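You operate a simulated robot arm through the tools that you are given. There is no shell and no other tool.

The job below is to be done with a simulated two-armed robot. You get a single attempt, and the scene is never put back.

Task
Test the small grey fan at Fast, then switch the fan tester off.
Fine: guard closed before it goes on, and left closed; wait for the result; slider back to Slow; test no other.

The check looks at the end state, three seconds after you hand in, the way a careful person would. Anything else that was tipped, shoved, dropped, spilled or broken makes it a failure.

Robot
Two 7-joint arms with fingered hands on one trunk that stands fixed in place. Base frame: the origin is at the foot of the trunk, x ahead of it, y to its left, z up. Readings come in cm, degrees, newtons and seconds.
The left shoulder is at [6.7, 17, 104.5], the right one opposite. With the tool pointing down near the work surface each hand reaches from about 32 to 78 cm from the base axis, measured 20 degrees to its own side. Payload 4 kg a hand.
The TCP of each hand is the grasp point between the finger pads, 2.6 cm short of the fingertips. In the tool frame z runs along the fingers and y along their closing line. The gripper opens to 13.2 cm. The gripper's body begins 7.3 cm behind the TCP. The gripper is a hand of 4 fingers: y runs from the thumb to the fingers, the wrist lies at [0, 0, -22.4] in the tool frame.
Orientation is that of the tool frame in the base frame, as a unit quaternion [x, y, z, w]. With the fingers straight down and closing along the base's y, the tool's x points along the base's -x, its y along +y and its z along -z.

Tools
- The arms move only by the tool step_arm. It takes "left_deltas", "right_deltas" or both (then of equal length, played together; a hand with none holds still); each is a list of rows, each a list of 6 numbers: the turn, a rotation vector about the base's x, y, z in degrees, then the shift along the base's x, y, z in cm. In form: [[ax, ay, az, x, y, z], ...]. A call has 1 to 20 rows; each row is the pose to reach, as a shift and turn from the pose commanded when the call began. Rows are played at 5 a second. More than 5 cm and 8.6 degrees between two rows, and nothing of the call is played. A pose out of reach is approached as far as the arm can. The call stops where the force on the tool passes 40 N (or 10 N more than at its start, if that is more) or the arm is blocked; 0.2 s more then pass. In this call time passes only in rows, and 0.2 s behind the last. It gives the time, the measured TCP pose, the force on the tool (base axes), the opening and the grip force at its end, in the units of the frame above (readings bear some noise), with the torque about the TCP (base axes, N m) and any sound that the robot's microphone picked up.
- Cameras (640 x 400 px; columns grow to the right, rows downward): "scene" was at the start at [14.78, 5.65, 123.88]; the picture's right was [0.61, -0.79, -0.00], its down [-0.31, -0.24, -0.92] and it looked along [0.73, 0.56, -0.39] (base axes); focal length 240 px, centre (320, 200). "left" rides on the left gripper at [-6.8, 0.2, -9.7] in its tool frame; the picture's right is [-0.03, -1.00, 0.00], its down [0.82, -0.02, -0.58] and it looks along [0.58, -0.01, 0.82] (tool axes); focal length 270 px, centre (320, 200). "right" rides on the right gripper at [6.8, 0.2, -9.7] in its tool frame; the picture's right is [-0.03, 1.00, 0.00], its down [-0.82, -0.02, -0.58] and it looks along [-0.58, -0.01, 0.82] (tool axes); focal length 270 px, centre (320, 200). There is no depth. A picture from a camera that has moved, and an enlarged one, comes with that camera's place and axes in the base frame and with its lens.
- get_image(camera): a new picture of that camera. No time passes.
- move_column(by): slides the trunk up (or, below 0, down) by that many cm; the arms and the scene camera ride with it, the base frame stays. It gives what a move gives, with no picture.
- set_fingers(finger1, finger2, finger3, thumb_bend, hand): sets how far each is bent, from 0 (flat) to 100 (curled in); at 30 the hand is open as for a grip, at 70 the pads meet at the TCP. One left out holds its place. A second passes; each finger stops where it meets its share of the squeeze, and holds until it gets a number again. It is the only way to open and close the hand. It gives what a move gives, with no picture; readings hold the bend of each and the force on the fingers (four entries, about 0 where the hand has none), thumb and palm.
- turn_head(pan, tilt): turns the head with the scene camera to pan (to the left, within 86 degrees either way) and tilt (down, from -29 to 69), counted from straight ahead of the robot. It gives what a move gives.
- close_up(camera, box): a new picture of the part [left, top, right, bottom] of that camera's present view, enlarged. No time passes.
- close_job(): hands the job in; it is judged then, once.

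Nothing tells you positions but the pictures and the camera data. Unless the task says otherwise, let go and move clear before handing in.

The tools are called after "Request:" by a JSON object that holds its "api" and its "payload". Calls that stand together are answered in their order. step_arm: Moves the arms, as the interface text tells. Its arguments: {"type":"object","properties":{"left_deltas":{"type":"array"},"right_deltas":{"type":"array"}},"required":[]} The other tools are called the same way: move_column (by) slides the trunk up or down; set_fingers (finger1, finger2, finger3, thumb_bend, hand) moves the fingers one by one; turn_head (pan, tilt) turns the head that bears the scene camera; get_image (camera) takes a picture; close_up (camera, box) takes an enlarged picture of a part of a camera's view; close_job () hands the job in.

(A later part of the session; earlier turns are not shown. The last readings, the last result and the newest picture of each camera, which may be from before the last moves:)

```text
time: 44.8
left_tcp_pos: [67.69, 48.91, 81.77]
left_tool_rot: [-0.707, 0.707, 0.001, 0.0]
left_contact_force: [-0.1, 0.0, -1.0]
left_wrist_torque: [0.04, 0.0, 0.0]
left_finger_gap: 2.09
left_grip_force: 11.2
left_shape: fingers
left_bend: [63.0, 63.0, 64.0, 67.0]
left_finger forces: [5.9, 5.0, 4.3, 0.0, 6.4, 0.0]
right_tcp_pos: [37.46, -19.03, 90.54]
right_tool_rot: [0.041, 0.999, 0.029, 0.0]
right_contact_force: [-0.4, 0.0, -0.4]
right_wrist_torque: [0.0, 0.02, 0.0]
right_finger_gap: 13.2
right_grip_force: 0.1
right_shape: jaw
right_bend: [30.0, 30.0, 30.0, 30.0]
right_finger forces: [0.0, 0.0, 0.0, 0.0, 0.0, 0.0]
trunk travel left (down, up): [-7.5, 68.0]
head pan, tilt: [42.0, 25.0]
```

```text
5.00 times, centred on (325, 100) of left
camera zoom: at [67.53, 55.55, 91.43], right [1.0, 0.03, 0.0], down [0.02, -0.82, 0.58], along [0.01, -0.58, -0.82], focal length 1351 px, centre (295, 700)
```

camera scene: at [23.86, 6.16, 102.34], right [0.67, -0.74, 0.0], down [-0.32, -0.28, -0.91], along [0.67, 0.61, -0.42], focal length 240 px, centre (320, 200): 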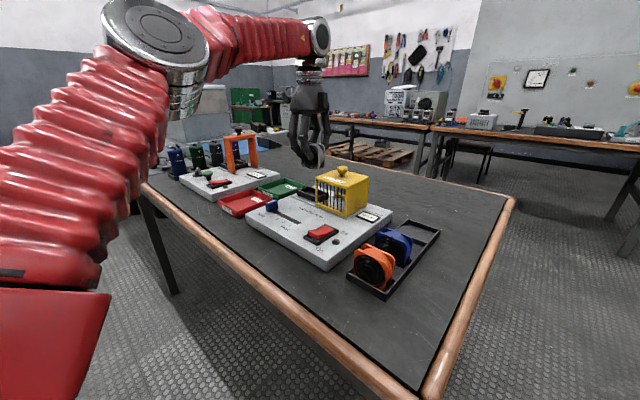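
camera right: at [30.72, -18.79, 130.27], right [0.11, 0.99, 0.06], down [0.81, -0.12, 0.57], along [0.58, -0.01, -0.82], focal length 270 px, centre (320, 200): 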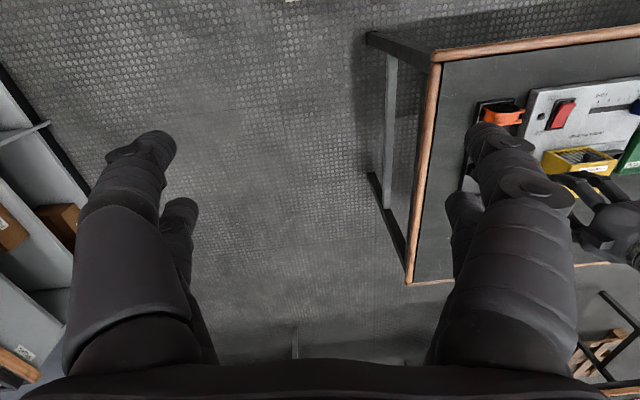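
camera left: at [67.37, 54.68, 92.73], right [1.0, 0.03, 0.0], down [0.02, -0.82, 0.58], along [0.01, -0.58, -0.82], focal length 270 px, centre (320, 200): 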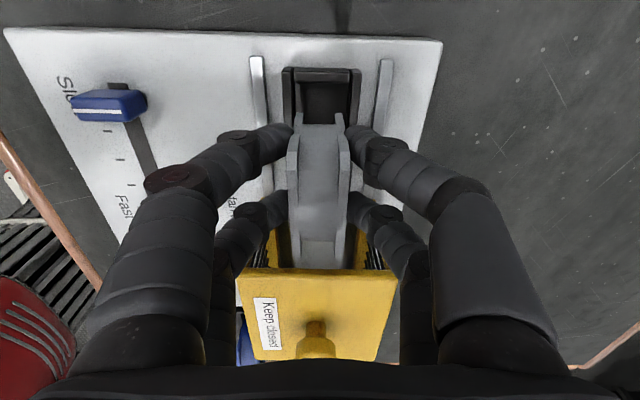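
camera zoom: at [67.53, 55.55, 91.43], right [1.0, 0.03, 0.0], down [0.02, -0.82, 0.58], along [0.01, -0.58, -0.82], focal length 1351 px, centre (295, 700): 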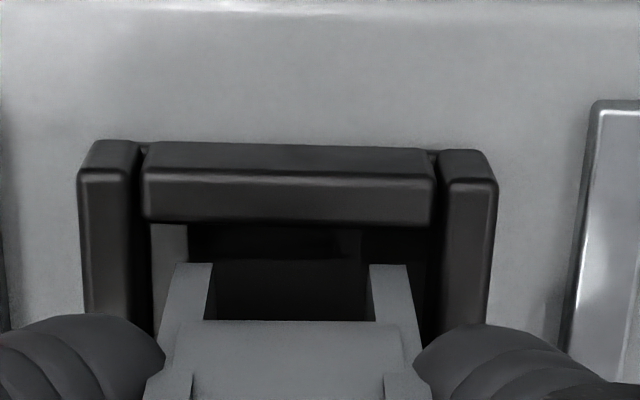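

It's entering the bay without any contact force. I'll keep lowering gently until it touches the floor.

Request:
{"api": "step_arm", "payload": {"left_deltas": [[0, 0, 0, 0, 0, -0.2], [0, 0, 0, 0, 0, -0.4], [0, 0, 0, 0, 0, -0.5]]}}

Request:
{"api": "close_up", "payload": {"camera": "scene", "box": [285, 155, 345, 205]}}

```text
time: 45.6
left_tcp_pos: [67.62, 48.72, 81.19]
left_tool_rot: [-0.707, 0.707, 0.001, 0.001]
left_contact_force: [0.0, 0.1, -0.5]
left_wrist_torque: [0.04, 0.03, 0.02]
left_finger_gap: 2.12
left_grip_force: 11.4
left_shape: fingers
left_bend: [63.0, 63.0, 64.0, 67.0]
left_finger forces: [5.8, 5.0, 4.4, 0.0, 6.3, 0.0]
right_tcp_pos: [37.47, -19.03, 90.49]
right_tool_rot: [0.041, 0.999, 0.029, 0.0]
right_contact_force: [-0.5, 0.4, -0.1]
right_wrist_torque: [0.02, -0.01, 0.03]
right_finger_gap: 13.21
right_grip_force: 0.1
right_shape: jaw
right_bend: [30.0, 30.0, 30.0, 30.0]
right_finger forces: [0.0, 0.1, 0.1, 0.0, 0.1, 0.1]
trunk travel left (down, up): [-7.5, 68.0]
head pan, tilt: [42.0, 25.0]
```

```text
8.00 times, centred on (315, 180) of scene
camera zoom: at [23.86, 6.17, 102.34], right [0.67, -0.74, 0.0], down [-0.32, -0.28, -0.91], along [0.67, 0.61, -0.42], focal length 1917 px, centre (360, 360)
```

zoom: 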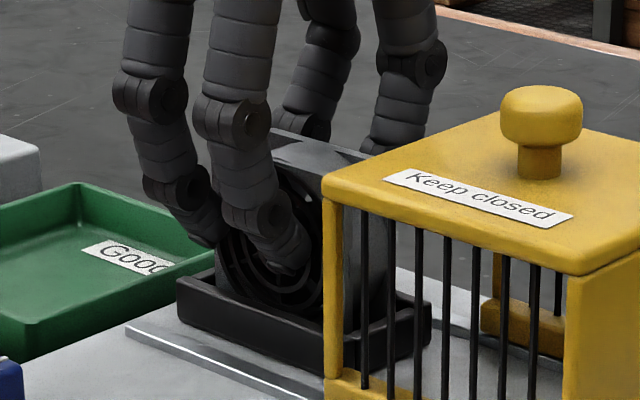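

Still free; lowering another half centimetre with finer steps.

Request:
{"api": "step_arm", "payload": {"left_deltas": [[0, 0, 0, 0, 0, -0.1], [0, 0, 0, 0, 0, -0.2], [0, 0, 0, 0, 0, -0.3]]}}

```text
time: 46.4
left_tcp_pos: [67.68, 48.71, 80.99]
left_tool_rot: [0.707, -0.707, -0.001, -0.001]
left_contact_force: [0.0, 0.1, 1.0]
left_wrist_torque: [0.02, -0.04, -0.01]
left_finger_gap: 2.12
left_grip_force: 11.3
left_shape: fingers
left_bend: [63.0, 64.0, 64.0, 67.0]
left_finger forces: [6.0, 5.2, 4.8, 0.1, 6.8, 0.0]
right_tcp_pos: [37.49, -19.15, 90.54]
right_tool_rot: [0.041, 0.999, 0.028, 0.0]
right_contact_force: [0.6, -0.4, -0.1]
right_wrist_torque: [0.01, 0.02, -0.03]
right_finger_gap: 13.2
right_grip_force: 0.0
right_shape: jaw
right_bend: [30.0, 30.0, 30.0, 30.0]
right_finger forces: [0.1, 0.0, 0.0, 0.1, 0.0, 0.0]
trunk travel left (down, up): [-7.5, 68.0]
head pan, tilt: [42.0, 25.0]
```

Possibly just touching. One more small step to confirm the floor.

Request:
{"api": "step_arm", "payload": {"left_deltas": [[0, 0, 0, 0, 0, -0.1], [0, 0, 0, 0, 0, -0.2]]}}

Request:
{"api": "close_up", "payload": {"camera": "left", "box": [260, 60, 380, 220]}}

```text
time: 47.0
left_tcp_pos: [67.63, 48.9, 80.8]
left_tool_rot: [0.707, -0.707, 0.0, -0.002]
left_contact_force: [0.9, 1.5, 7.9]
left_wrist_torque: [0.06, 0.01, -0.01]
left_finger_gap: 2.09
left_grip_force: 12.6
left_shape: fingers
left_bend: [63.0, 64.0, 65.0, 67.0]
left_finger forces: [6.5, 6.0, 5.5, 0.0, 7.6, 0.0]
right_tcp_pos: [37.47, -19.03, 90.52]
right_tool_rot: [0.041, 0.999, 0.029, 0.001]
right_contact_force: [1.1, -0.5, 0.2]
right_wrist_torque: [0.02, 0.01, -0.01]
right_finger_gap: 13.2
right_grip_force: 0.0
right_shape: jaw
right_bend: [30.0, 30.0, 30.0, 30.0]
right_finger forces: [0.0, 0.1, 0.0, 0.0, 0.0, 0.1]
trunk travel left (down, up): [-7.5, 68.0]
head pan, tilt: [42.0, 25.0]
```

```text
2.50 times, centred on (320, 140) of left
camera zoom: at [67.49, 55.52, 90.64], right [1.0, 0.03, 0.0], down [0.02, -0.82, 0.58], along [0.02, -0.57, -0.82], focal length 676 px, centre (320, 350)
```

zoom: 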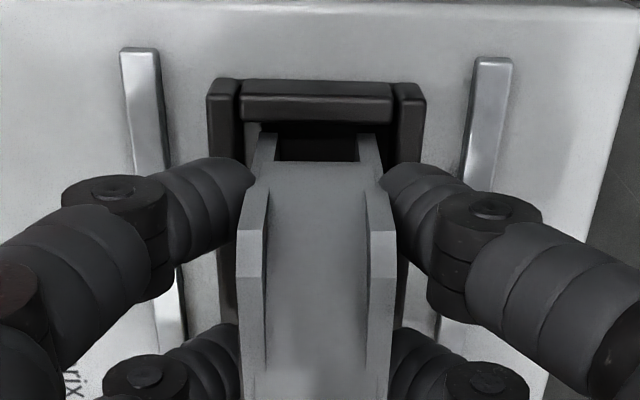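

The fan is seated on the bay floor (8 N). I'll ease off slightly and open the fingers.

Request:
{"api": "step_arm", "payload": {"left_deltas": [[0, 0, 0, 0, 0, 0.15]]}}

Request:
{"api": "set_fingers", "payload": {"hand": "left", "finger1": 57, "finger2": 57, "finger3": 57, "thumb_bend": 57}}

Request:
{"api": "close_up", "payload": {"camera": "left", "box": [260, 60, 380, 220]}}

Request:
{"api": "close_up", "payload": {"camera": "scene", "box": [285, 155, 345, 205]}}

```text
time: 47.4
left_tcp_pos: [67.69, 48.79, 80.86]
left_tool_rot: [-0.707, 0.707, 0.002, 0.001]
left_contact_force: [1.6, 1.4, 5.8]
left_wrist_torque: [0.07, 0.03, 0.0]
left_finger_gap: 2.08
left_grip_force: 12.5
left_shape: fingers
left_bend: [63.0, 64.0, 65.0, 67.0]
left_finger forces: [6.4, 5.9, 5.3, 0.0, 7.5, 0.0]
right_tcp_pos: [37.48, -19.08, 90.57]
right_tool_rot: [0.041, 0.999, 0.029, 0.001]
right_contact_force: [-0.3, -0.1, -0.6]
right_wrist_torque: [0.02, 0.01, 0.02]
right_finger_gap: 13.22
right_grip_force: 0.0
right_shape: jaw
right_bend: [30.0, 30.0, 30.0, 30.0]
right_finger forces: [0.0, 0.1, 0.1, 0.0, 0.1, 0.0]
trunk travel left (down, up): [-7.5, 68.0]
head pan, tilt: [42.0, 25.0]
```

```text
time: 48.4
left_tcp_pos: [67.7, 48.84, 80.87]
left_tool_rot: [-0.707, 0.707, 0.001, 0.0]
left_contact_force: [-0.4, -0.7, 0.4]
left_wrist_torque: [0.0, -0.03, 0.03]
left_finger_gap: 4.5
left_grip_force: 0.1
left_shape: fingers
left_bend: [56.0, 56.0, 56.0, 56.0]
left_finger forces: [0.1, 0.0, 0.0, 0.0, 0.0, 0.1]
right_tcp_pos: [37.45, -19.1, 90.57]
right_tool_rot: [0.041, 0.999, 0.028, 0.0]
right_contact_force: [0.3, -0.4, -0.2]
right_wrist_torque: [-0.01, 0.02, -0.01]
right_finger_gap: 13.21
right_grip_force: 0.1
right_shape: jaw
right_bend: [30.0, 30.0, 30.0, 30.0]
right_finger forces: [0.1, 0.1, 0.0, 0.1, 0.1, 0.1]
trunk travel left (down, up): [-7.5, 68.0]
head pan, tilt: [42.0, 25.0]
```

```text
2.50 times, centred on (320, 140) of left
camera zoom: at [67.54, 55.52, 90.62], right [1.0, 0.03, 0.0], down [0.02, -0.82, 0.58], along [0.01, -0.58, -0.82], focal length 676 px, centre (320, 350)
```

zoom: 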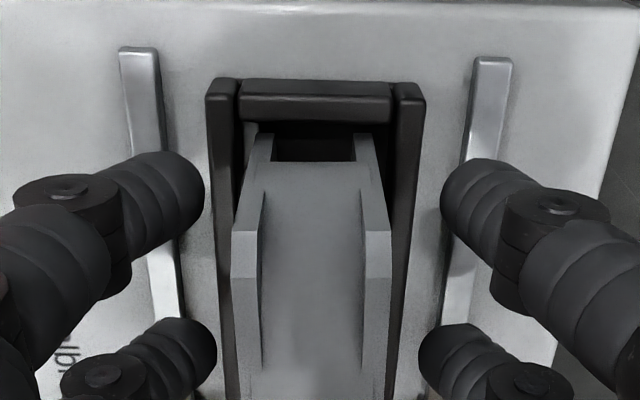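

```text
8.00 times, centred on (315, 180) of scene
camera zoom: at [23.85, 6.16, 102.34], right [0.67, -0.74, 0.0], down [-0.32, -0.28, -0.91], along [0.67, 0.61, -0.42], focal length 1917 px, centre (360, 360)
```

zoom: 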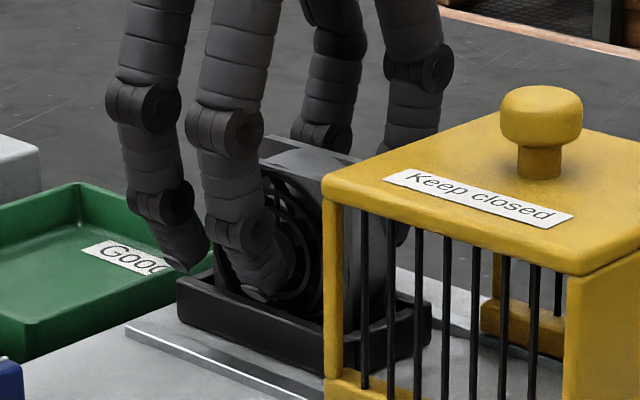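

The fan stands free in the bay. I'll lift straight up, then back the hand off toward the robot.

Request:
{"api": "step_arm", "payload": {"left_deltas": [[0, 0, 0, 0, 0, 1], [0, 0, 0, 0, 0, 3], [0, 0, 0, 0, 0, 6], [0, 0, 0, -0.5, 0, 9], [0, 0, 0, -4, 0, 11], [0, 0, 0, -8, 0, 12]]}}

Request:
{"api": "get_image", "payload": {"camera": "left"}}

Request:
{"api": "close_up", "payload": {"camera": "scene", "box": [240, 130, 420, 280]}}

```text
time: 49.8
left_tcp_pos: [59.64, 48.78, 93.12]
left_tool_rot: [-0.707, 0.707, 0.001, 0.0]
left_contact_force: [-0.7, -0.1, 0.1]
left_wrist_torque: [0.01, 0.0, -0.03]
left_finger_gap: 4.53
left_grip_force: 0.1
left_shape: fingers
left_bend: [56.0, 56.0, 56.0, 56.0]
left_finger forces: [0.0, 0.0, 0.0, 0.1, 0.1, 0.0]
right_tcp_pos: [37.42, -19.03, 90.53]
right_tool_rot: [0.041, 0.999, 0.029, 0.0]
right_contact_force: [0.7, 0.7, 0.0]
right_wrist_torque: [-0.01, -0.01, -0.01]
right_finger_gap: 13.21
right_grip_force: 0.0
right_shape: jaw
right_bend: [30.0, 30.0, 30.0, 30.0]
right_finger forces: [0.0, 0.1, 0.0, 0.0, 0.0, 0.1]
trunk travel left (down, up): [-7.5, 68.0]
head pan, tilt: [42.0, 25.0]
```

```text
taken
camera left: at [59.43, 55.5, 102.76], right [1.0, 0.03, 0.0], down [0.02, -0.82, 0.58], along [0.01, -0.58, -0.82], focal length 270 px, centre (320, 200)
```

left: 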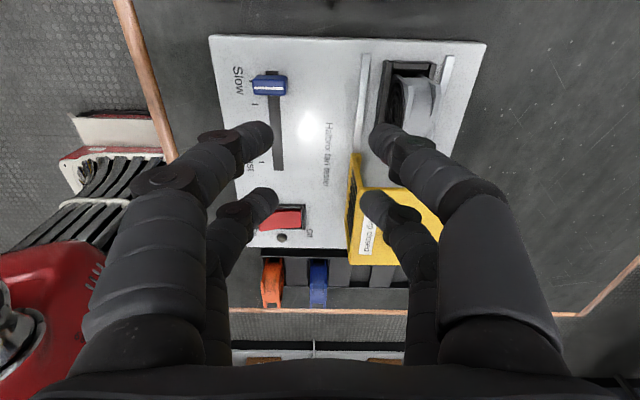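

```text
2.67 times, centred on (330, 205) of scene
camera zoom: at [23.8, 6.16, 102.37], right [0.67, -0.74, 0.0], down [-0.31, -0.28, -0.91], along [0.67, 0.61, -0.42], focal length 639 px, centre (293, 187)
```

zoom: 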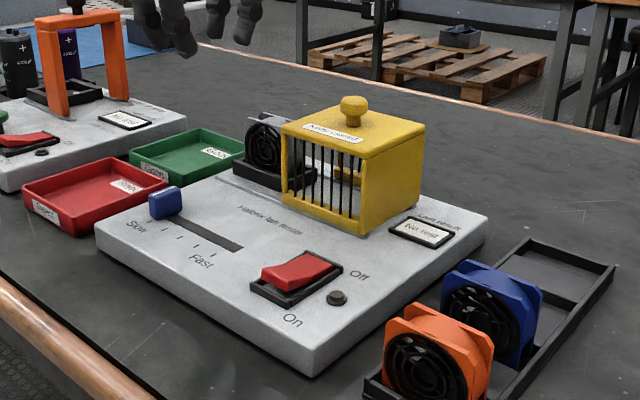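

The grey fan is standing properly in the bay. Next I'll close the hand and bring it to the right of the guard to push it left along its rails.

Request:
{"api": "set_fingers", "payload": {"hand": "left", "finger1": 69, "finger2": 69, "finger3": 69, "thumb_bend": 69}}

Request:
{"api": "step_arm", "payload": {"left_deltas": [[0, 0, 0, 0, -4.5, 0], [0, 0, 0, 0, -9, 0], [0, 0, 0, 0, -13.5, 0], [0, 0, 0, 0.5, -18, 0], [0, 0, 0, 3, -21, -1], [0, 0, 0, 6, -21.5, -3], [0, 0, 0, 8, -21.5, -6]]}}

Request:
{"api": "get_image", "payload": {"camera": "left"}}

Request:
{"api": "get_image", "payload": {"camera": "scene"}}

```text
time: 50.8
left_tcp_pos: [59.65, 48.79, 92.77]
left_tool_rot: [0.708, -0.707, -0.001, 0.0]
left_contact_force: [1.8, 0.3, -0.2]
left_wrist_torque: [-0.01, -0.01, -0.04]
left_finger_gap: 0.48
left_grip_force: 0.0
left_shape: fingers
left_bend: [69.0, 69.0, 69.0, 69.0]
left_finger forces: [0.0, 0.0, 0.0, 0.0, 0.0, 0.1]
right_tcp_pos: [37.58, -19.01, 90.52]
right_tool_rot: [0.041, 0.999, 0.029, 0.0]
right_contact_force: [-1.2, -0.2, -0.2]
right_wrist_torque: [0.01, -0.02, 0.01]
right_finger_gap: 13.19
right_grip_force: 0.1
right_shape: jaw
right_bend: [30.0, 30.0, 30.0, 30.0]
right_finger forces: [0.0, 0.0, 0.0, 0.1, 0.1, 0.0]
trunk travel left (down, up): [-7.5, 68.0]
head pan, tilt: [42.0, 25.0]
```

```text
time: 52.4
left_tcp_pos: [67.76, 27.35, 86.71]
left_tool_rot: [0.707, -0.707, -0.001, 0.0]
left_contact_force: [0.3, -0.6, 0.9]
left_wrist_torque: [0.02, -0.01, -0.02]
left_finger_gap: 0.45
left_grip_force: 0.0
left_shape: fingers
left_bend: [69.0, 69.0, 69.0, 69.0]
left_finger forces: [0.0, 0.1, 0.0, 0.1, 0.0, 0.0]
right_tcp_pos: [37.55, -19.04, 90.45]
right_tool_rot: [0.041, 0.999, 0.029, -0.001]
right_contact_force: [-0.1, 0.1, 0.0]
right_wrist_torque: [0.03, -0.02, 0.0]
right_finger_gap: 13.22
right_grip_force: 0.1
right_shape: jaw
right_bend: [30.0, 30.0, 30.0, 30.0]
right_finger forces: [0.1, 0.0, 0.0, 0.0, 0.0, 0.1]
trunk travel left (down, up): [-7.5, 68.0]
head pan, tilt: [42.0, 25.0]
```

```text
taken
camera left: at [67.61, 34.06, 96.55], right [1.0, 0.03, 0.0], down [0.02, -0.82, 0.58], along [0.01, -0.58, -0.82], focal length 270 px, centre (320, 200)
```

left: 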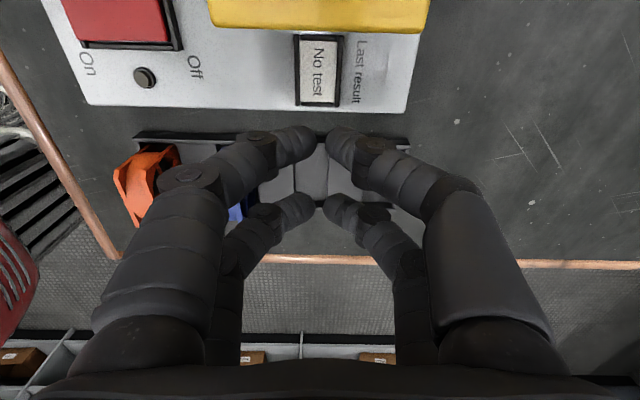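

```text
taken
camera scene: at [23.89, 6.17, 102.32], right [0.67, -0.74, 0.0], down [-0.32, -0.28, -0.91], along [0.67, 0.61, -0.42], focal length 240 px, centre (320, 200)
```

scene: 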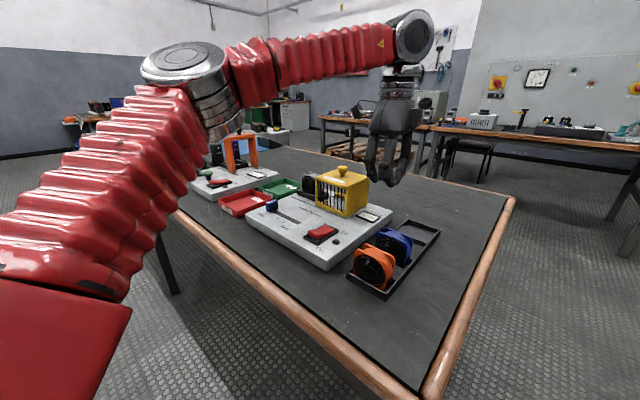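

Positioned right of the guard. I'll descend to z≈81 and move left until the fingers meet the guard's side.

Request:
{"api": "step_arm", "payload": {"left_deltas": [[0, 0, 0, 0.2, 0, -2.8], [0, 0, 0, 0.3, 0, -5.7], [0, 0, 0, 0.3, 1, -5.7], [0, 0, 0, 0.3, 2, -5.7], [0, 0, 0, 0.3, 2.8, -5.7]]}}

Request:
{"api": "get_image", "payload": {"camera": "left"}}

Request:
{"api": "close_up", "payload": {"camera": "scene", "box": [280, 130, 440, 250]}}

```text
time: 53.6
left_tcp_pos: [68.02, 30.12, 81.17]
left_tool_rot: [-0.707, 0.707, 0.0, 0.001]
left_contact_force: [0.2, -0.2, 0.6]
left_wrist_torque: [0.0, 0.04, 0.02]
left_finger_gap: 0.46
left_grip_force: 0.2
left_shape: fingers
left_bend: [69.0, 69.0, 69.0, 69.0]
left_finger forces: [0.0, 0.1, 0.1, 0.0, 0.0, 0.0]
right_tcp_pos: [37.53, -19.12, 90.45]
right_tool_rot: [0.041, 0.999, 0.029, 0.001]
right_contact_force: [-1.0, 0.1, 0.8]
right_wrist_torque: [0.03, -0.04, -0.02]
right_finger_gap: 13.22
right_grip_force: 0.1
right_shape: jaw
right_bend: [30.0, 30.0, 30.0, 30.0]
right_finger forces: [0.0, 0.1, 0.0, 0.0, 0.0, 0.0]
trunk travel left (down, up): [-7.5, 68.0]
head pan, tilt: [42.0, 25.0]
```

```text
taken
camera left: at [67.83, 36.84, 90.97], right [1.0, 0.03, 0.0], down [0.02, -0.82, 0.58], along [0.01, -0.58, -0.82], focal length 270 px, centre (320, 200)
```

left: 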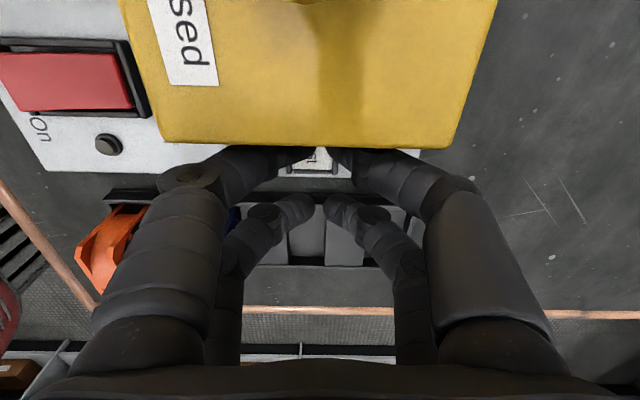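

```text
3.33 times, centred on (360, 190) of scene
camera zoom: at [23.85, 6.17, 102.34], right [0.67, -0.74, 0.0], down [-0.32, -0.28, -0.91], along [0.67, 0.61, -0.42], focal length 799 px, centre (187, 233)
```

zoom: 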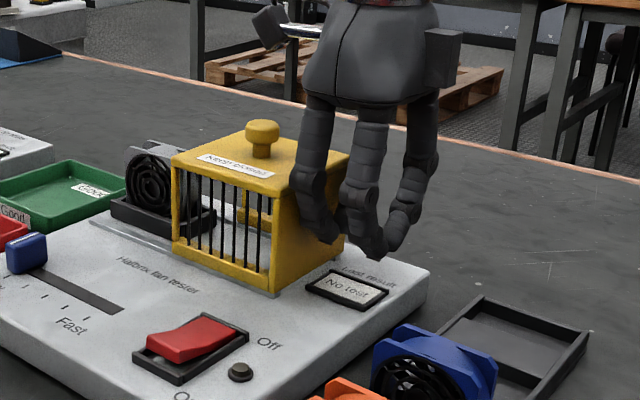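

Clearances look good, with the camera well above the guard's knob. I'll push gently left a few centimetres and verify the guard slides.

Request:
{"api": "step_arm", "payload": {"left_deltas": [[0, 0, 0, 0, 0.8, 0], [0, 0, 0, 0, 1.6, 0], [0, 0, 0, 0, 2.4, 0], [0, 0, 0, 0, 3.2, 0], [0, 0, 0, 0, 4, 0]]}}

Request:
{"api": "close_up", "payload": {"camera": "scene", "box": [280, 130, 440, 250]}}

```text
time: 54.8
left_tcp_pos: [68.0, 34.21, 81.17]
left_tool_rot: [0.708, -0.707, -0.001, -0.002]
left_contact_force: [0.1, 0.3, 0.1]
left_wrist_torque: [-0.02, -0.01, -0.03]
left_finger_gap: 0.44
left_grip_force: 0.2
left_shape: fingers
left_bend: [69.0, 69.0, 69.0, 69.0]
left_finger forces: [0.0, 0.1, 0.1, 0.0, 0.0, 0.0]
right_tcp_pos: [37.34, -19.08, 90.51]
right_tool_rot: [0.041, 0.999, 0.029, 0.0]
right_contact_force: [-0.3, 0.3, -0.5]
right_wrist_torque: [0.02, -0.01, 0.01]
right_finger_gap: 13.19
right_grip_force: 0.1
right_shape: jaw
right_bend: [30.0, 30.0, 30.0, 30.0]
right_finger forces: [0.0, 0.0, 0.1, 0.1, 0.1, 0.0]
trunk travel left (down, up): [-7.5, 68.0]
head pan, tilt: [42.0, 25.0]
```

```text
3.33 times, centred on (360, 190) of scene
camera zoom: at [23.85, 6.17, 102.34], right [0.67, -0.74, 0.0], down [-0.32, -0.28, -0.91], along [0.67, 0.61, -0.42], focal length 799 px, centre (187, 233)
```

zoom: 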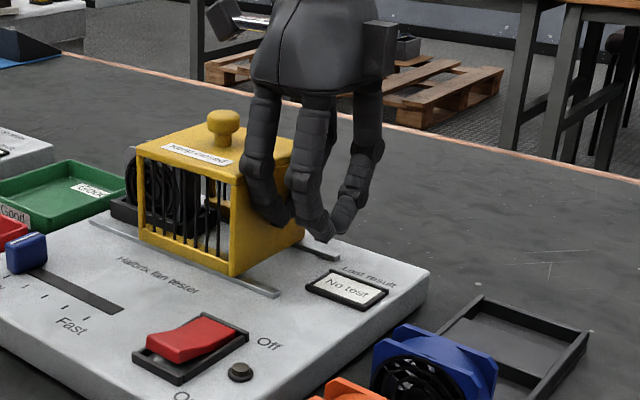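

The guard slides smoothly and is passing over the fan. Continuing the push.

Request:
{"api": "step_arm", "payload": {"left_deltas": [[0, 0, 0, 0, 0.8, 0], [0, 0, 0, 0, 1.6, 0], [0, 0, 0, 0, 2.4, 0], [0, 0, 0, 0, 3.2, 0], [0, 0, 0, 0, 4, 0]]}}

Request:
{"api": "close_up", "payload": {"camera": "scene", "box": [260, 130, 420, 250]}}

Request:
{"api": "get_image", "payload": {"camera": "left"}}

```text
time: 56.0
left_tcp_pos: [68.02, 38.21, 81.2]
left_tool_rot: [-0.707, 0.707, 0.002, 0.001]
left_contact_force: [0.2, 0.0, 0.0]
left_wrist_torque: [0.02, 0.03, -0.01]
left_finger_gap: 0.4
left_grip_force: 0.1
left_shape: fingers
left_bend: [69.0, 69.0, 69.0, 69.0]
left_finger forces: [0.1, 0.1, 0.1, 0.0, 0.0, 0.1]
right_tcp_pos: [37.34, -19.05, 90.47]
right_tool_rot: [0.041, 0.999, 0.029, 0.001]
right_contact_force: [-0.2, 0.3, -0.4]
right_wrist_torque: [0.01, 0.03, -0.02]
right_finger_gap: 13.19
right_grip_force: 0.1
right_shape: jaw
right_bend: [30.0, 30.0, 30.0, 30.0]
right_finger forces: [0.0, 0.0, 0.0, 0.0, 0.1, 0.0]
trunk travel left (down, up): [-7.5, 68.0]
head pan, tilt: [42.0, 25.0]
```

```text
3.33 times, centred on (340, 190) of scene
camera zoom: at [23.86, 6.17, 102.33], right [0.67, -0.74, 0.0], down [-0.32, -0.28, -0.91], along [0.67, 0.61, -0.42], focal length 799 px, centre (253, 233)
```

zoom: 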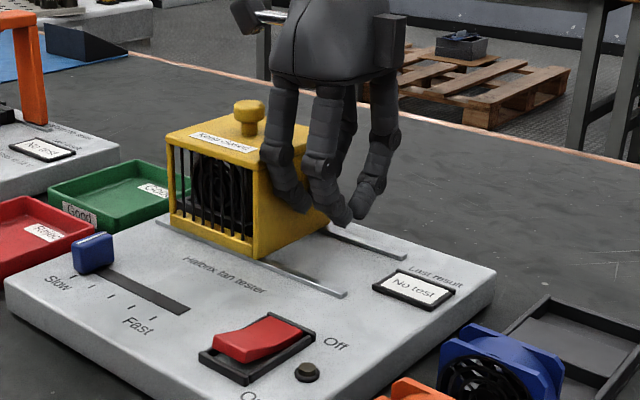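

```text
taken
camera left: at [67.83, 44.92, 90.88], right [1.0, 0.03, 0.0], down [0.02, -0.82, 0.57], along [0.01, -0.57, -0.82], focal length 270 px, centre (320, 200)
```

left: 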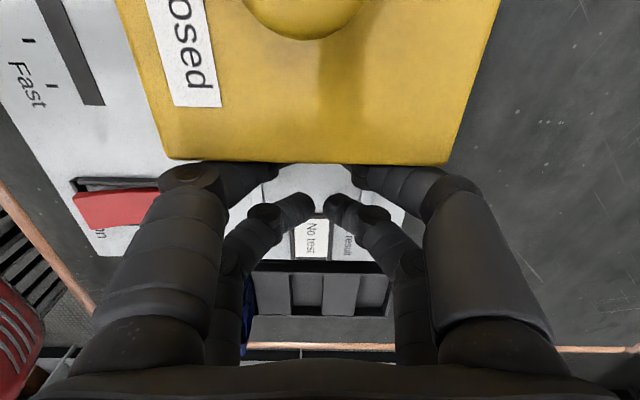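

Nearly closed; the guard's left edge is close to the rail ends. I'll push on in small steps until it stops.

Request:
{"api": "step_arm", "payload": {"left_deltas": [[0, 0, 0, 0, 0.4, 0], [0, 0, 0, 0, 0.8, 0], [0, 0, 0, 0, 1.1, 0], [0, 0, 0, 0, 1.4, 0]]}}

Request:
{"api": "close_up", "payload": {"camera": "scene", "box": [260, 130, 420, 250]}}

```text
time: 57.0
left_tcp_pos: [67.97, 39.62, 81.15]
left_tool_rot: [0.707, -0.707, -0.001, 0.001]
left_contact_force: [0.4, -1.2, -0.2]
left_wrist_torque: [0.02, -0.01, -0.03]
left_finger_gap: 0.44
left_grip_force: 0.1
left_shape: fingers
left_bend: [69.0, 69.0, 69.0, 69.0]
left_finger forces: [0.4, 0.1, 0.0, 0.0, 0.5, 0.0]
right_tcp_pos: [37.49, -19.14, 90.57]
right_tool_rot: [0.041, 0.999, 0.03, 0.0]
right_contact_force: [1.1, 0.3, -0.1]
right_wrist_torque: [0.01, 0.0, 0.0]
right_finger_gap: 13.22
right_grip_force: 0.0
right_shape: jaw
right_bend: [30.0, 30.0, 30.0, 30.0]
right_finger forces: [0.0, 0.0, 0.0, 0.0, 0.0, 0.0]
trunk travel left (down, up): [-7.5, 68.0]
head pan, tilt: [42.0, 25.0]
```

```text
3.33 times, centred on (340, 190) of scene
camera zoom: at [23.86, 6.16, 102.34], right [0.67, -0.74, 0.0], down [-0.32, -0.28, -0.91], along [0.67, 0.61, -0.42], focal length 799 px, centre (253, 233)
```

zoom: 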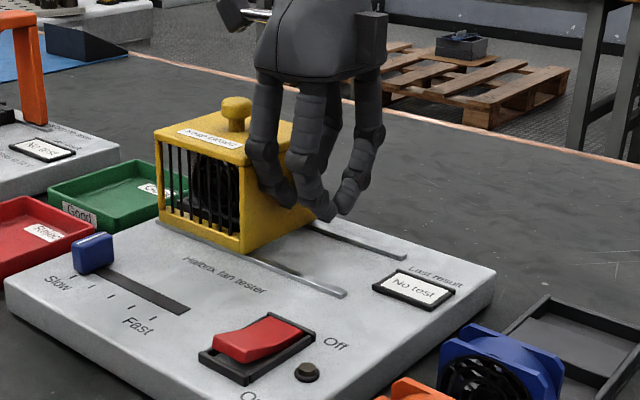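

The guard covers the fan and is at the rail ends; I'll nudge further until a clear stop is felt.

Request:
{"api": "step_arm", "payload": {"left_deltas": [[0, 0, 0, 0, 0.2, 0], [0, 0, 0, 0, 0.4, 0]]}}

```text
time: 57.6
left_tcp_pos: [68.0, 39.95, 81.06]
left_tool_rot: [0.708, -0.706, -0.001, 0.0]
left_contact_force: [0.9, -1.4, -0.9]
left_wrist_torque: [-0.01, -0.03, -0.01]
left_finger_gap: 0.38
left_grip_force: 0.0
left_shape: fingers
left_bend: [69.0, 69.0, 69.0, 69.0]
left_finger forces: [0.7, 0.1, 0.0, 0.0, 0.7, 0.1]
right_tcp_pos: [37.54, -19.13, 90.43]
right_tool_rot: [0.041, 0.999, 0.029, 0.0]
right_contact_force: [0.8, 0.1, -0.1]
right_wrist_torque: [0.01, -0.03, 0.02]
right_finger_gap: 13.2
right_grip_force: 0.0
right_shape: jaw
right_bend: [30.0, 30.0, 30.0, 30.0]
right_finger forces: [0.0, 0.1, 0.0, 0.1, 0.1, 0.0]
trunk travel left (down, up): [-7.5, 68.0]
head pan, tilt: [42.0, 25.0]
```

Still just sliding friction. A little further, then compare pictures.

Request:
{"api": "close_up", "payload": {"camera": "scene", "box": [260, 130, 420, 250]}}

Request:
{"api": "step_arm", "payload": {"left_deltas": [[0, 0, 0, 0, 0.2, 0], [0, 0, 0, 0, 0.4, 0]]}}

Request:
{"api": "close_up", "payload": {"camera": "scene", "box": [260, 130, 420, 250]}}

```text
3.33 times, centred on (340, 190) of scene
camera zoom: at [23.86, 6.16, 102.34], right [0.67, -0.74, 0.0], down [-0.32, -0.28, -0.91], along [0.67, 0.61, -0.42], focal length 799 px, centre (253, 233)
```

zoom: 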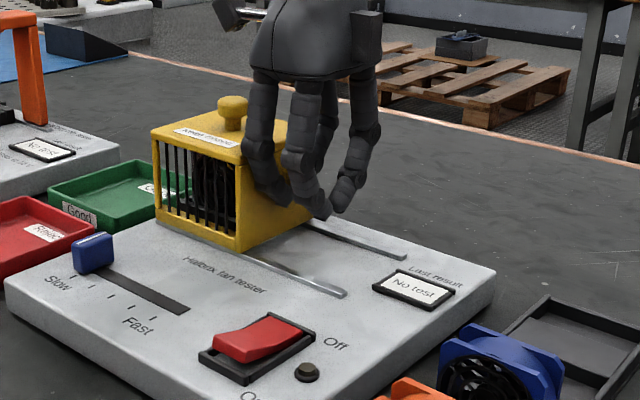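

```text
time: 58.2
left_tcp_pos: [67.92, 40.42, 81.1]
left_tool_rot: [-0.707, 0.707, 0.001, 0.0]
left_contact_force: [-0.1, -1.3, -0.9]
left_wrist_torque: [0.01, -0.01, 0.03]
left_finger_gap: 0.42
left_grip_force: 0.8
left_shape: fingers
left_bend: [69.0, 69.0, 69.0, 69.0]
left_finger forces: [0.7, 0.1, 0.0, 0.0, 0.7, 0.0]
right_tcp_pos: [37.5, -19.11, 90.58]
right_tool_rot: [0.041, 0.999, 0.029, 0.001]
right_contact_force: [-0.1, -0.1, -0.6]
right_wrist_torque: [0.02, 0.0, 0.01]
right_finger_gap: 13.18
right_grip_force: 0.0
right_shape: jaw
right_bend: [30.0, 30.0, 30.0, 30.0]
right_finger forces: [0.0, 0.0, 0.0, 0.0, 0.0, 0.0]
trunk travel left (down, up): [-7.5, 68.0]
head pan, tilt: [42.0, 25.0]
```

```text
3.33 times, centred on (340, 190) of scene
camera zoom: at [23.85, 6.16, 102.34], right [0.67, -0.74, 0.0], down [-0.32, -0.28, -0.91], along [0.67, 0.61, -0.42], focal length 799 px, centre (253, 233)
```

zoom: 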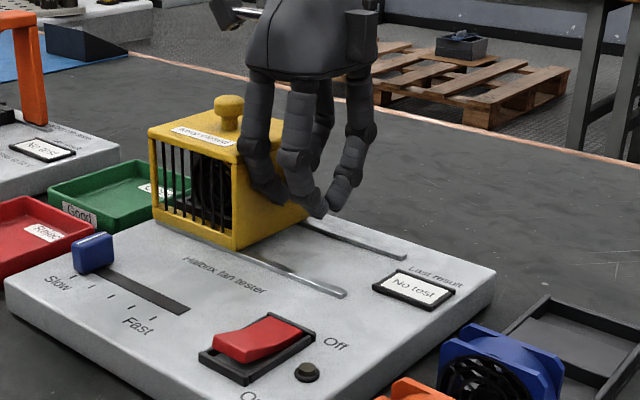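

The guard is now about centred over the bay (y≈43.5–53). One more small nudge to see if there's a hard stop.

Request:
{"api": "step_arm", "payload": {"left_deltas": [[0, 0, 0, 0, 0.15, 0], [0, 0, 0, 0, 0.3, 0]]}}

Request:
{"api": "close_up", "payload": {"camera": "scene", "box": [280, 140, 360, 205]}}

```text
time: 58.8
left_tcp_pos: [68.0, 40.48, 81.15]
left_tool_rot: [-0.707, 0.708, 0.002, 0.0]
left_contact_force: [-1.3, -5.7, -1.5]
left_wrist_torque: [0.01, -0.04, 0.01]
left_finger_gap: 0.41
left_grip_force: 2.6
left_shape: fingers
left_bend: [69.0, 69.0, 69.0, 69.0]
left_finger forces: [2.8, 0.1, 0.0, 0.0, 2.4, 0.0]
right_tcp_pos: [37.39, -19.16, 90.49]
right_tool_rot: [0.04, 0.999, 0.029, 0.0]
right_contact_force: [0.1, -0.3, -0.1]
right_wrist_torque: [-0.04, 0.02, -0.03]
right_finger_gap: 13.22
right_grip_force: 0.1
right_shape: jaw
right_bend: [30.0, 30.0, 30.0, 30.0]
right_finger forces: [0.0, 0.0, 0.0, 0.0, 0.0, 0.1]
trunk travel left (down, up): [-7.5, 68.0]
head pan, tilt: [42.0, 25.0]
```

```text
6.15 times, centred on (320, 172) of scene
camera zoom: at [23.85, 6.13, 102.34], right [0.67, -0.74, 0.0], down [-0.32, -0.28, -0.91], along [0.67, 0.61, -0.42], focal length 1475 px, centre (320, 369)
```

zoom: 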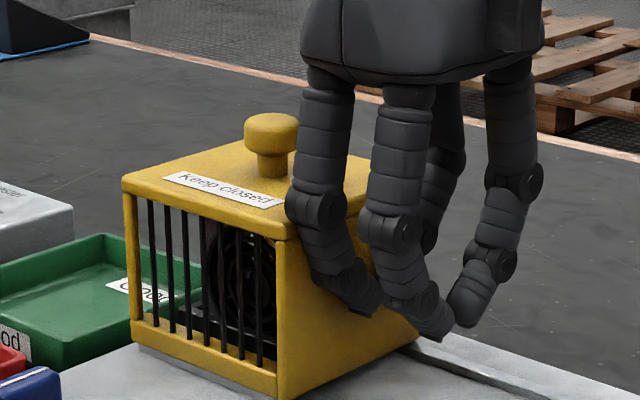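

A firm stop at 6 N: the guard is closed over the fan. I'll back away to the right, lift, and prepare a single-finger "poker" for the slider.

Request:
{"api": "step_arm", "payload": {"left_deltas": [[0, 0, 0, 0, -1, 0], [0, 0, 0, 0, -3, 0], [0, 0, 0, 0, -5.5, 0], [0, 0, 0, -1, -6, 4], [0, 0, 0, -3, -6, 8], [0, 0, 0, -6, -6, 12]]}}

Request:
{"api": "set_fingers", "payload": {"hand": "left", "finger1": 60, "finger2": 100, "finger3": 100, "thumb_bend": 100}}

Request:
{"api": "get_image", "payload": {"camera": "left"}}

Request:
{"api": "get_image", "payload": {"camera": "scene"}}

```text
time: 60.2
left_tcp_pos: [61.97, 34.59, 93.34]
left_tool_rot: [-0.707, 0.708, 0.002, 0.002]
left_contact_force: [0.1, -0.5, -0.1]
left_wrist_torque: [-0.02, -0.02, 0.02]
left_finger_gap: 0.42
left_grip_force: 0.0
left_shape: fingers
left_bend: [69.0, 69.0, 69.0, 69.0]
left_finger forces: [0.0, 0.0, 0.0, 0.0, 0.0, 0.0]
right_tcp_pos: [37.44, -18.99, 90.47]
right_tool_rot: [0.041, 0.999, 0.029, 0.0]
right_contact_force: [-0.2, 0.3, 0.4]
right_wrist_torque: [-0.02, -0.01, 0.0]
right_finger_gap: 13.22
right_grip_force: 0.0
right_shape: jaw
right_bend: [30.0, 30.0, 30.0, 30.0]
right_finger forces: [0.2, 0.1, 0.0, 0.0, 0.1, 0.0]
trunk travel left (down, up): [-7.5, 68.0]
head pan, tilt: [42.0, 25.0]
```

```text
time: 61.2
left_tcp_pos: [62.01, 34.58, 93.13]
left_tool_rot: [0.707, -0.707, -0.001, 0.0]
left_contact_force: [-0.5, 0.0, 0.0]
left_wrist_torque: [-0.02, 0.0, -0.02]
left_finger_gap: 2.82
left_grip_force: 0.1
left_shape: fingers
left_bend: [59.0, 74.0, 74.0, 99.0]
left_finger forces: [0.0, 0.0, 0.0, 0.0, 0.1, 0.0]
right_tcp_pos: [37.58, -19.08, 90.56]
right_tool_rot: [0.041, 0.999, 0.029, 0.0]
right_contact_force: [0.6, 0.4, -0.1]
right_wrist_torque: [-0.01, -0.01, -0.02]
right_finger_gap: 13.2
right_grip_force: 0.0
right_shape: jaw
right_bend: [30.0, 30.0, 30.0, 30.0]
right_finger forces: [0.0, 0.0, 0.0, 0.1, 0.0, 0.1]
trunk travel left (down, up): [-7.5, 68.0]
head pan, tilt: [42.0, 25.0]
```

```text
taken
camera left: at [61.94, 41.3, 102.92], right [1.0, 0.03, 0.0], down [0.02, -0.82, 0.58], along [0.01, -0.58, -0.82], focal length 270 px, centre (320, 200)
```

left: 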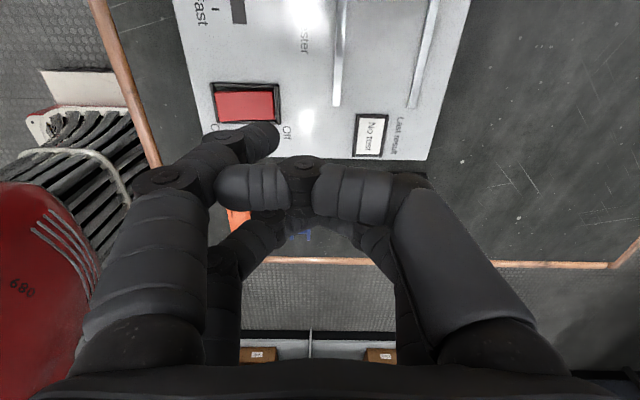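

```text
taken
camera scene: at [23.84, 6.16, 102.34], right [0.67, -0.74, 0.0], down [-0.32, -0.28, -0.91], along [0.67, 0.61, -0.42], focal length 240 px, centre (320, 200)
```

scene: 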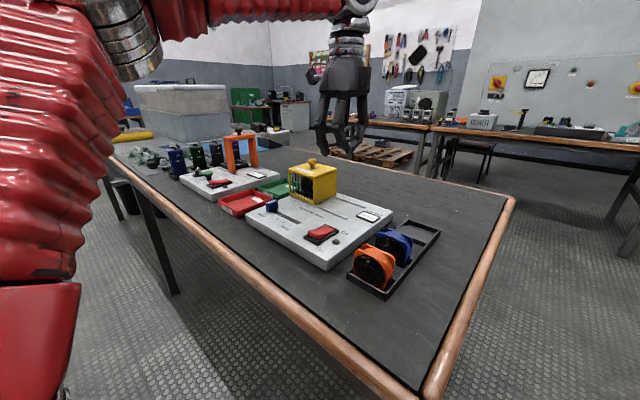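

The guard is closed with the fan behind its bars. With thumb curled and two fingers opposed, I'll now curl finger3 too so that finger1 and finger2 form a two-pronged poker that can straddle the slider knob (at about (55.2, 49.9)).

Request:
{"api": "set_fingers", "payload": {"hand": "left", "finger1": 60, "finger2": 60, "finger3": 100, "thumb_bend": 100}}

Request:
{"api": "step_arm", "payload": {"left_deltas": [[0, 0, 0, -2, 4, 0], [0, 0, 0, -4.2, 8, 0], [0, 0, 0, -4.4, 12, -1], [0, 0, 0, -4.6, 15.3, -3], [0, 0, 0, -4.6, 15.3, -7]]}}

Request:
{"api": "get_image", "payload": {"camera": "left"}}

Request:
{"api": "get_image", "payload": {"camera": "scene"}}

```text
time: 62.2
left_tcp_pos: [62.0, 34.57, 93.09]
left_tool_rot: [0.707, -0.707, -0.002, 0.0]
left_contact_force: [0.1, -0.5, 0.0]
left_wrist_torque: [-0.03, -0.01, 0.01]
left_finger_gap: 2.86
left_grip_force: 0.0
left_shape: fingers
left_bend: [59.0, 60.0, 100.0, 99.0]
left_finger forces: [0.1, 0.0, 0.0, 0.0, 0.0, 0.0]
right_tcp_pos: [37.53, -19.03, 90.6]
right_tool_rot: [0.041, 0.999, 0.029, 0.0]
right_contact_force: [0.4, 0.5, -0.5]
right_wrist_torque: [-0.02, 0.01, -0.02]
right_finger_gap: 13.2
right_grip_force: 0.0
right_shape: jaw
right_bend: [30.0, 30.0, 30.0, 30.0]
right_finger forces: [0.0, 0.0, 0.1, 0.0, 0.0, 0.0]
trunk travel left (down, up): [-7.5, 68.0]
head pan, tilt: [42.0, 25.0]
```

```text
time: 63.4
left_tcp_pos: [57.48, 49.93, 86.11]
left_tool_rot: [-0.707, 0.707, 0.002, 0.0]
left_contact_force: [-0.2, 0.4, -0.2]
left_wrist_torque: [-0.02, -0.03, 0.03]
left_finger_gap: 2.89
left_grip_force: 0.1
left_shape: fingers
left_bend: [59.0, 60.0, 100.0, 99.0]
left_finger forces: [0.1, 0.0, 0.1, 0.1, 0.0, 0.1]
right_tcp_pos: [37.49, -19.11, 90.5]
right_tool_rot: [0.04, 0.999, 0.029, -0.001]
right_contact_force: [0.5, -0.1, -0.5]
right_wrist_torque: [0.0, -0.03, 0.04]
right_finger_gap: 13.21
right_grip_force: 0.1
right_shape: jaw
right_bend: [30.0, 30.0, 30.0, 30.0]
right_finger forces: [0.0, 0.0, 0.0, 0.1, 0.0, 0.0]
trunk travel left (down, up): [-7.5, 68.0]
head pan, tilt: [42.0, 25.0]
```

```text
taken
camera left: at [57.27, 56.63, 95.89], right [1.0, 0.02, 0.0], down [0.02, -0.82, 0.58], along [0.01, -0.58, -0.82], focal length 270 px, centre (320, 200)
```

left: 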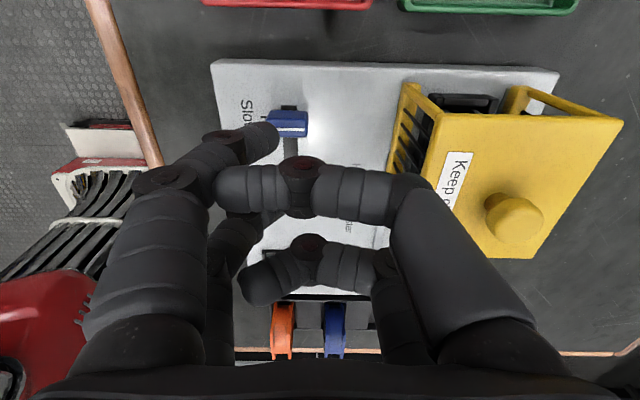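

```text
taken
camera scene: at [23.86, 6.17, 102.33], right [0.67, -0.74, 0.0], down [-0.32, -0.28, -0.91], along [0.67, 0.61, -0.42], focal length 240 px, centre (320, 200)
```

scene: 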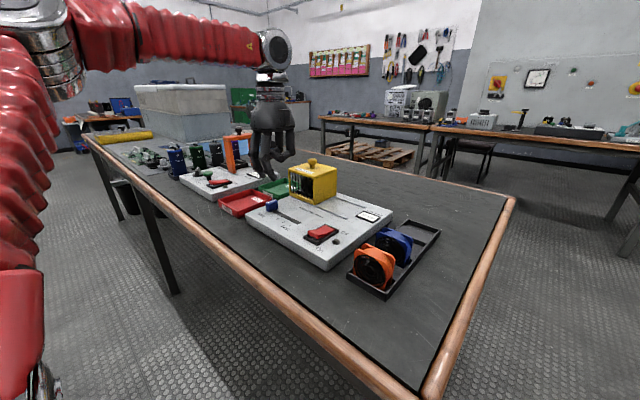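

The fingers hover over the slider; I'll zoom from the scene camera to verify they straddle the blue knob before descending.

Request:
{"api": "close_up", "payload": {"camera": "scene", "box": [235, 140, 335, 240]}}

Request:
{"api": "close_up", "payload": {"camera": "left", "box": [200, 60, 340, 180]}}

```text
4.00 times, centred on (285, 190) of scene
camera zoom: at [23.86, 6.17, 102.33], right [0.67, -0.74, 0.0], down [-0.32, -0.28, -0.91], along [0.67, 0.61, -0.42], focal length 958 px, centre (460, 240)
```

zoom: 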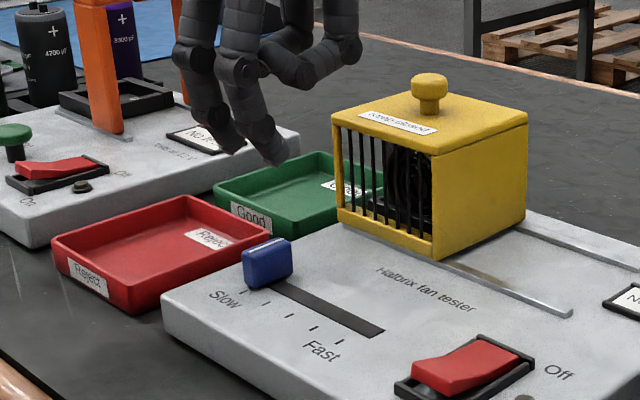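

```text
3.33 times, centred on (270, 120) of left
camera zoom: at [57.27, 56.63, 95.89], right [1.0, 0.02, 0.0], down [0.02, -0.82, 0.58], along [0.01, -0.58, -0.82], focal length 901 px, centre (487, 467)
```

zoom: 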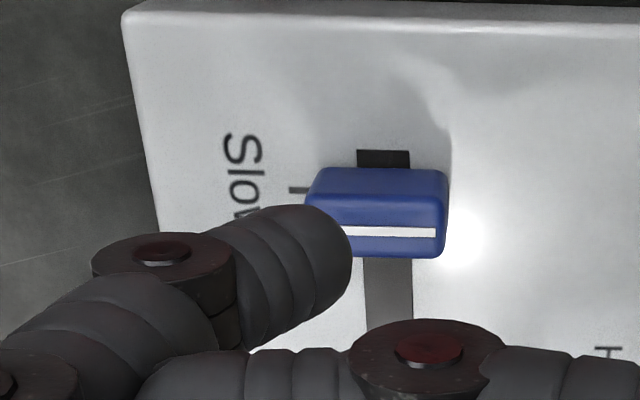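

The gap between the prongs is tight for the knob, so I'll curl finger2 as well and use finger1 alone as a poker.

Request:
{"api": "set_fingers", "payload": {"hand": "left", "finger1": 60, "finger2": 100, "finger3": 100, "thumb_bend": 100}}

Request:
{"api": "close_up", "payload": {"camera": "scene", "box": [235, 100, 335, 240]}}

Request:
{"api": "get_image", "payload": {"camera": "left"}}

```text
time: 64.4
left_tcp_pos: [57.46, 49.87, 86.16]
left_tool_rot: [-0.707, 0.707, 0.002, 0.0]
left_contact_force: [0.3, -0.4, 0.1]
left_wrist_torque: [-0.02, 0.01, -0.01]
left_finger_gap: 2.93
left_grip_force: 0.0
left_shape: fingers
left_bend: [59.0, 87.0, 100.0, 99.0]
left_finger forces: [0.0, 0.1, 0.0, 0.0, 0.0, 0.1]
right_tcp_pos: [37.48, -19.08, 90.54]
right_tool_rot: [0.041, 0.999, 0.03, 0.0]
right_contact_force: [-0.8, 0.0, 0.0]
right_wrist_torque: [0.01, -0.04, -0.03]
right_finger_gap: 13.21
right_grip_force: 0.0
right_shape: jaw
right_bend: [30.0, 30.0, 30.0, 30.0]
right_finger forces: [0.0, 0.0, 0.0, 0.0, 0.1, 0.0]
trunk travel left (down, up): [-7.5, 68.0]
head pan, tilt: [42.0, 25.0]
```

```text
2.86 times, centred on (285, 170) of scene
camera zoom: at [23.84, 6.16, 102.34], right [0.67, -0.74, 0.0], down [-0.32, -0.28, -0.91], along [0.67, 0.61, -0.42], focal length 685 px, centre (420, 286)
```

zoom: 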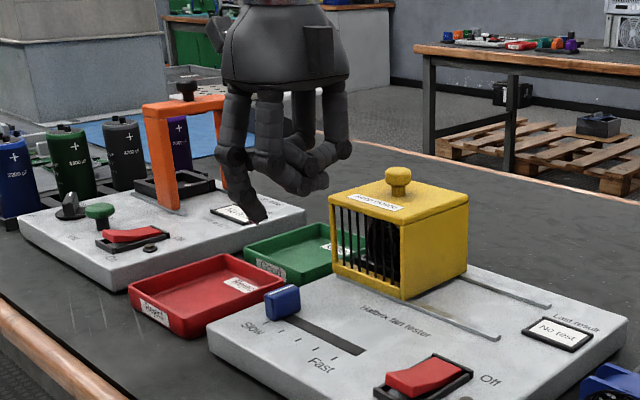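

```text
taken
camera left: at [57.25, 56.61, 95.94], right [1.0, 0.03, 0.0], down [0.02, -0.82, 0.58], along [0.01, -0.58, -0.82], focal length 270 px, centre (320, 200)
```

left: 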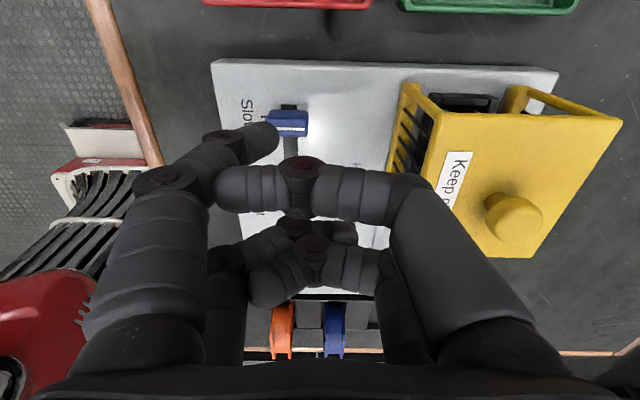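

Only finger1 points down now, its tip about (−2.3, +2.1, −2.65) from the TCP. I'll lower it beside the slider knob's left face.

Request:
{"api": "step_arm", "payload": {"left_deltas": [[0, 0, 0, 0, 0.4, -2], [0, 0, 0, 0, 0.4, -4.5], [0, 0, 0, 0, 0.4, -6.5], [0, 0, 0, 0, 0.4, -7.4]]}}

Request:
{"api": "close_up", "payload": {"camera": "scene", "box": [235, 140, 335, 240]}}

Request:
{"api": "close_up", "payload": {"camera": "left", "box": [200, 60, 340, 180]}}

```text
time: 65.4
left_tcp_pos: [57.45, 50.28, 78.72]
left_tool_rot: [-0.707, 0.707, 0.002, 0.0]
left_contact_force: [0.0, 0.3, -0.6]
left_wrist_torque: [-0.01, -0.01, -0.01]
left_finger_gap: 2.93
left_grip_force: 0.1
left_shape: fingers
left_bend: [59.0, 87.0, 100.0, 99.0]
left_finger forces: [0.0, 0.1, 0.0, 0.0, 0.0, 0.0]
right_tcp_pos: [37.5, -19.05, 90.63]
right_tool_rot: [0.041, 0.999, 0.028, 0.0]
right_contact_force: [-0.1, -0.4, 0.3]
right_wrist_torque: [-0.02, 0.01, 0.0]
right_finger_gap: 13.24
right_grip_force: 0.0
right_shape: jaw
right_bend: [30.0, 30.0, 30.0, 30.0]
right_finger forces: [0.0, 0.0, 0.1, 0.0, 0.0, 0.0]
trunk travel left (down, up): [-7.5, 68.0]
head pan, tilt: [42.0, 25.0]
```

```text
4.00 times, centred on (285, 190) of scene
camera zoom: at [23.85, 6.17, 102.34], right [0.67, -0.74, 0.0], down [-0.32, -0.28, -0.91], along [0.67, 0.61, -0.42], focal length 958 px, centre (460, 240)
```

zoom: 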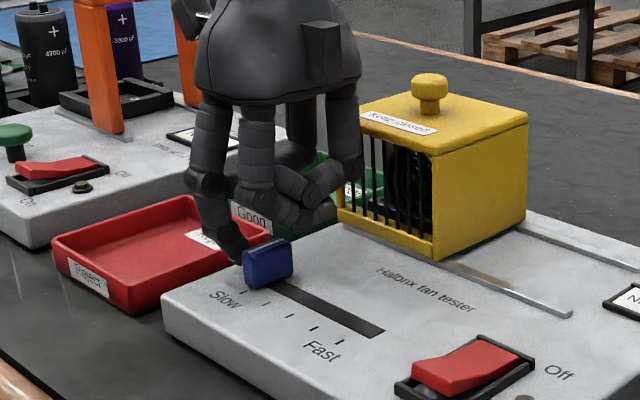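

```text
3.33 times, centred on (270, 120) of left
camera zoom: at [57.23, 57.05, 88.52], right [1.0, 0.03, 0.0], down [0.02, -0.82, 0.58], along [0.01, -0.58, -0.82], focal length 901 px, centre (487, 467)
```

zoom: 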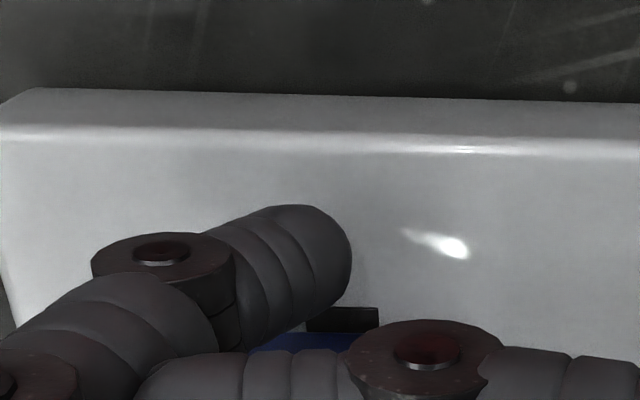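

The fingertip is just left of the knob with no contact. Now pushing the knob right (toward Fast) in small steps.

Request:
{"api": "step_arm", "payload": {"left_deltas": [[0, 0, 0, 0, -0.8, 0], [0, 0, 0, 0, -1.6, 0], [0, 0, 0, 0, -2.4, 0], [0, 0, 0, 0, -3.2, 0], [0, 0, 0, 0, -4, 0], [0, 0, 0, 0, -4.8, 0], [0, 0, 0, 0, -5.6, 0]]}}

Request:
{"api": "close_up", "payload": {"camera": "scene", "box": [235, 140, 335, 240]}}

```text
time: 67.0
left_tcp_pos: [57.34, 44.69, 78.76]
left_tool_rot: [0.707, -0.707, -0.001, 0.0]
left_contact_force: [0.6, 0.4, 0.2]
left_wrist_torque: [0.04, -0.05, 0.02]
left_finger_gap: 2.97
left_grip_force: 0.0
left_shape: fingers
left_bend: [59.0, 87.0, 100.0, 100.0]
left_finger forces: [0.1, 0.0, 0.0, 0.0, 0.0, 0.1]
right_tcp_pos: [37.51, -19.02, 90.53]
right_tool_rot: [0.041, 0.999, 0.028, 0.0]
right_contact_force: [-0.5, -0.2, -0.4]
right_wrist_torque: [-0.01, 0.05, 0.0]
right_finger_gap: 13.18
right_grip_force: 0.1
right_shape: jaw
right_bend: [30.0, 30.0, 30.0, 30.0]
right_finger forces: [0.0, 0.0, 0.0, 0.0, 0.0, 0.0]
trunk travel left (down, up): [-7.5, 68.0]
head pan, tilt: [42.0, 25.0]
```

```text
4.00 times, centred on (285, 190) of scene
camera zoom: at [23.84, 6.16, 102.34], right [0.67, -0.74, 0.0], down [-0.32, -0.28, -0.91], along [0.67, 0.61, -0.42], focal length 958 px, centre (460, 240)
```

zoom: 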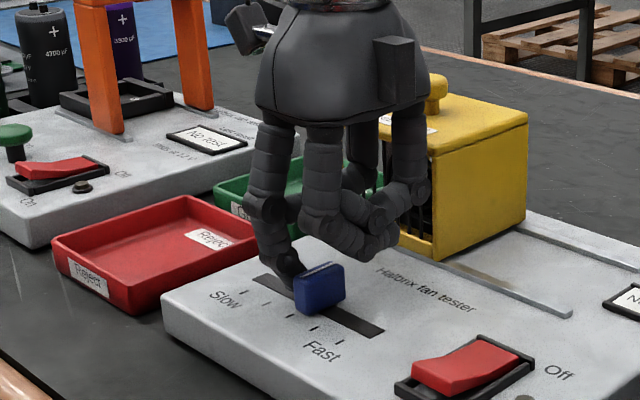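

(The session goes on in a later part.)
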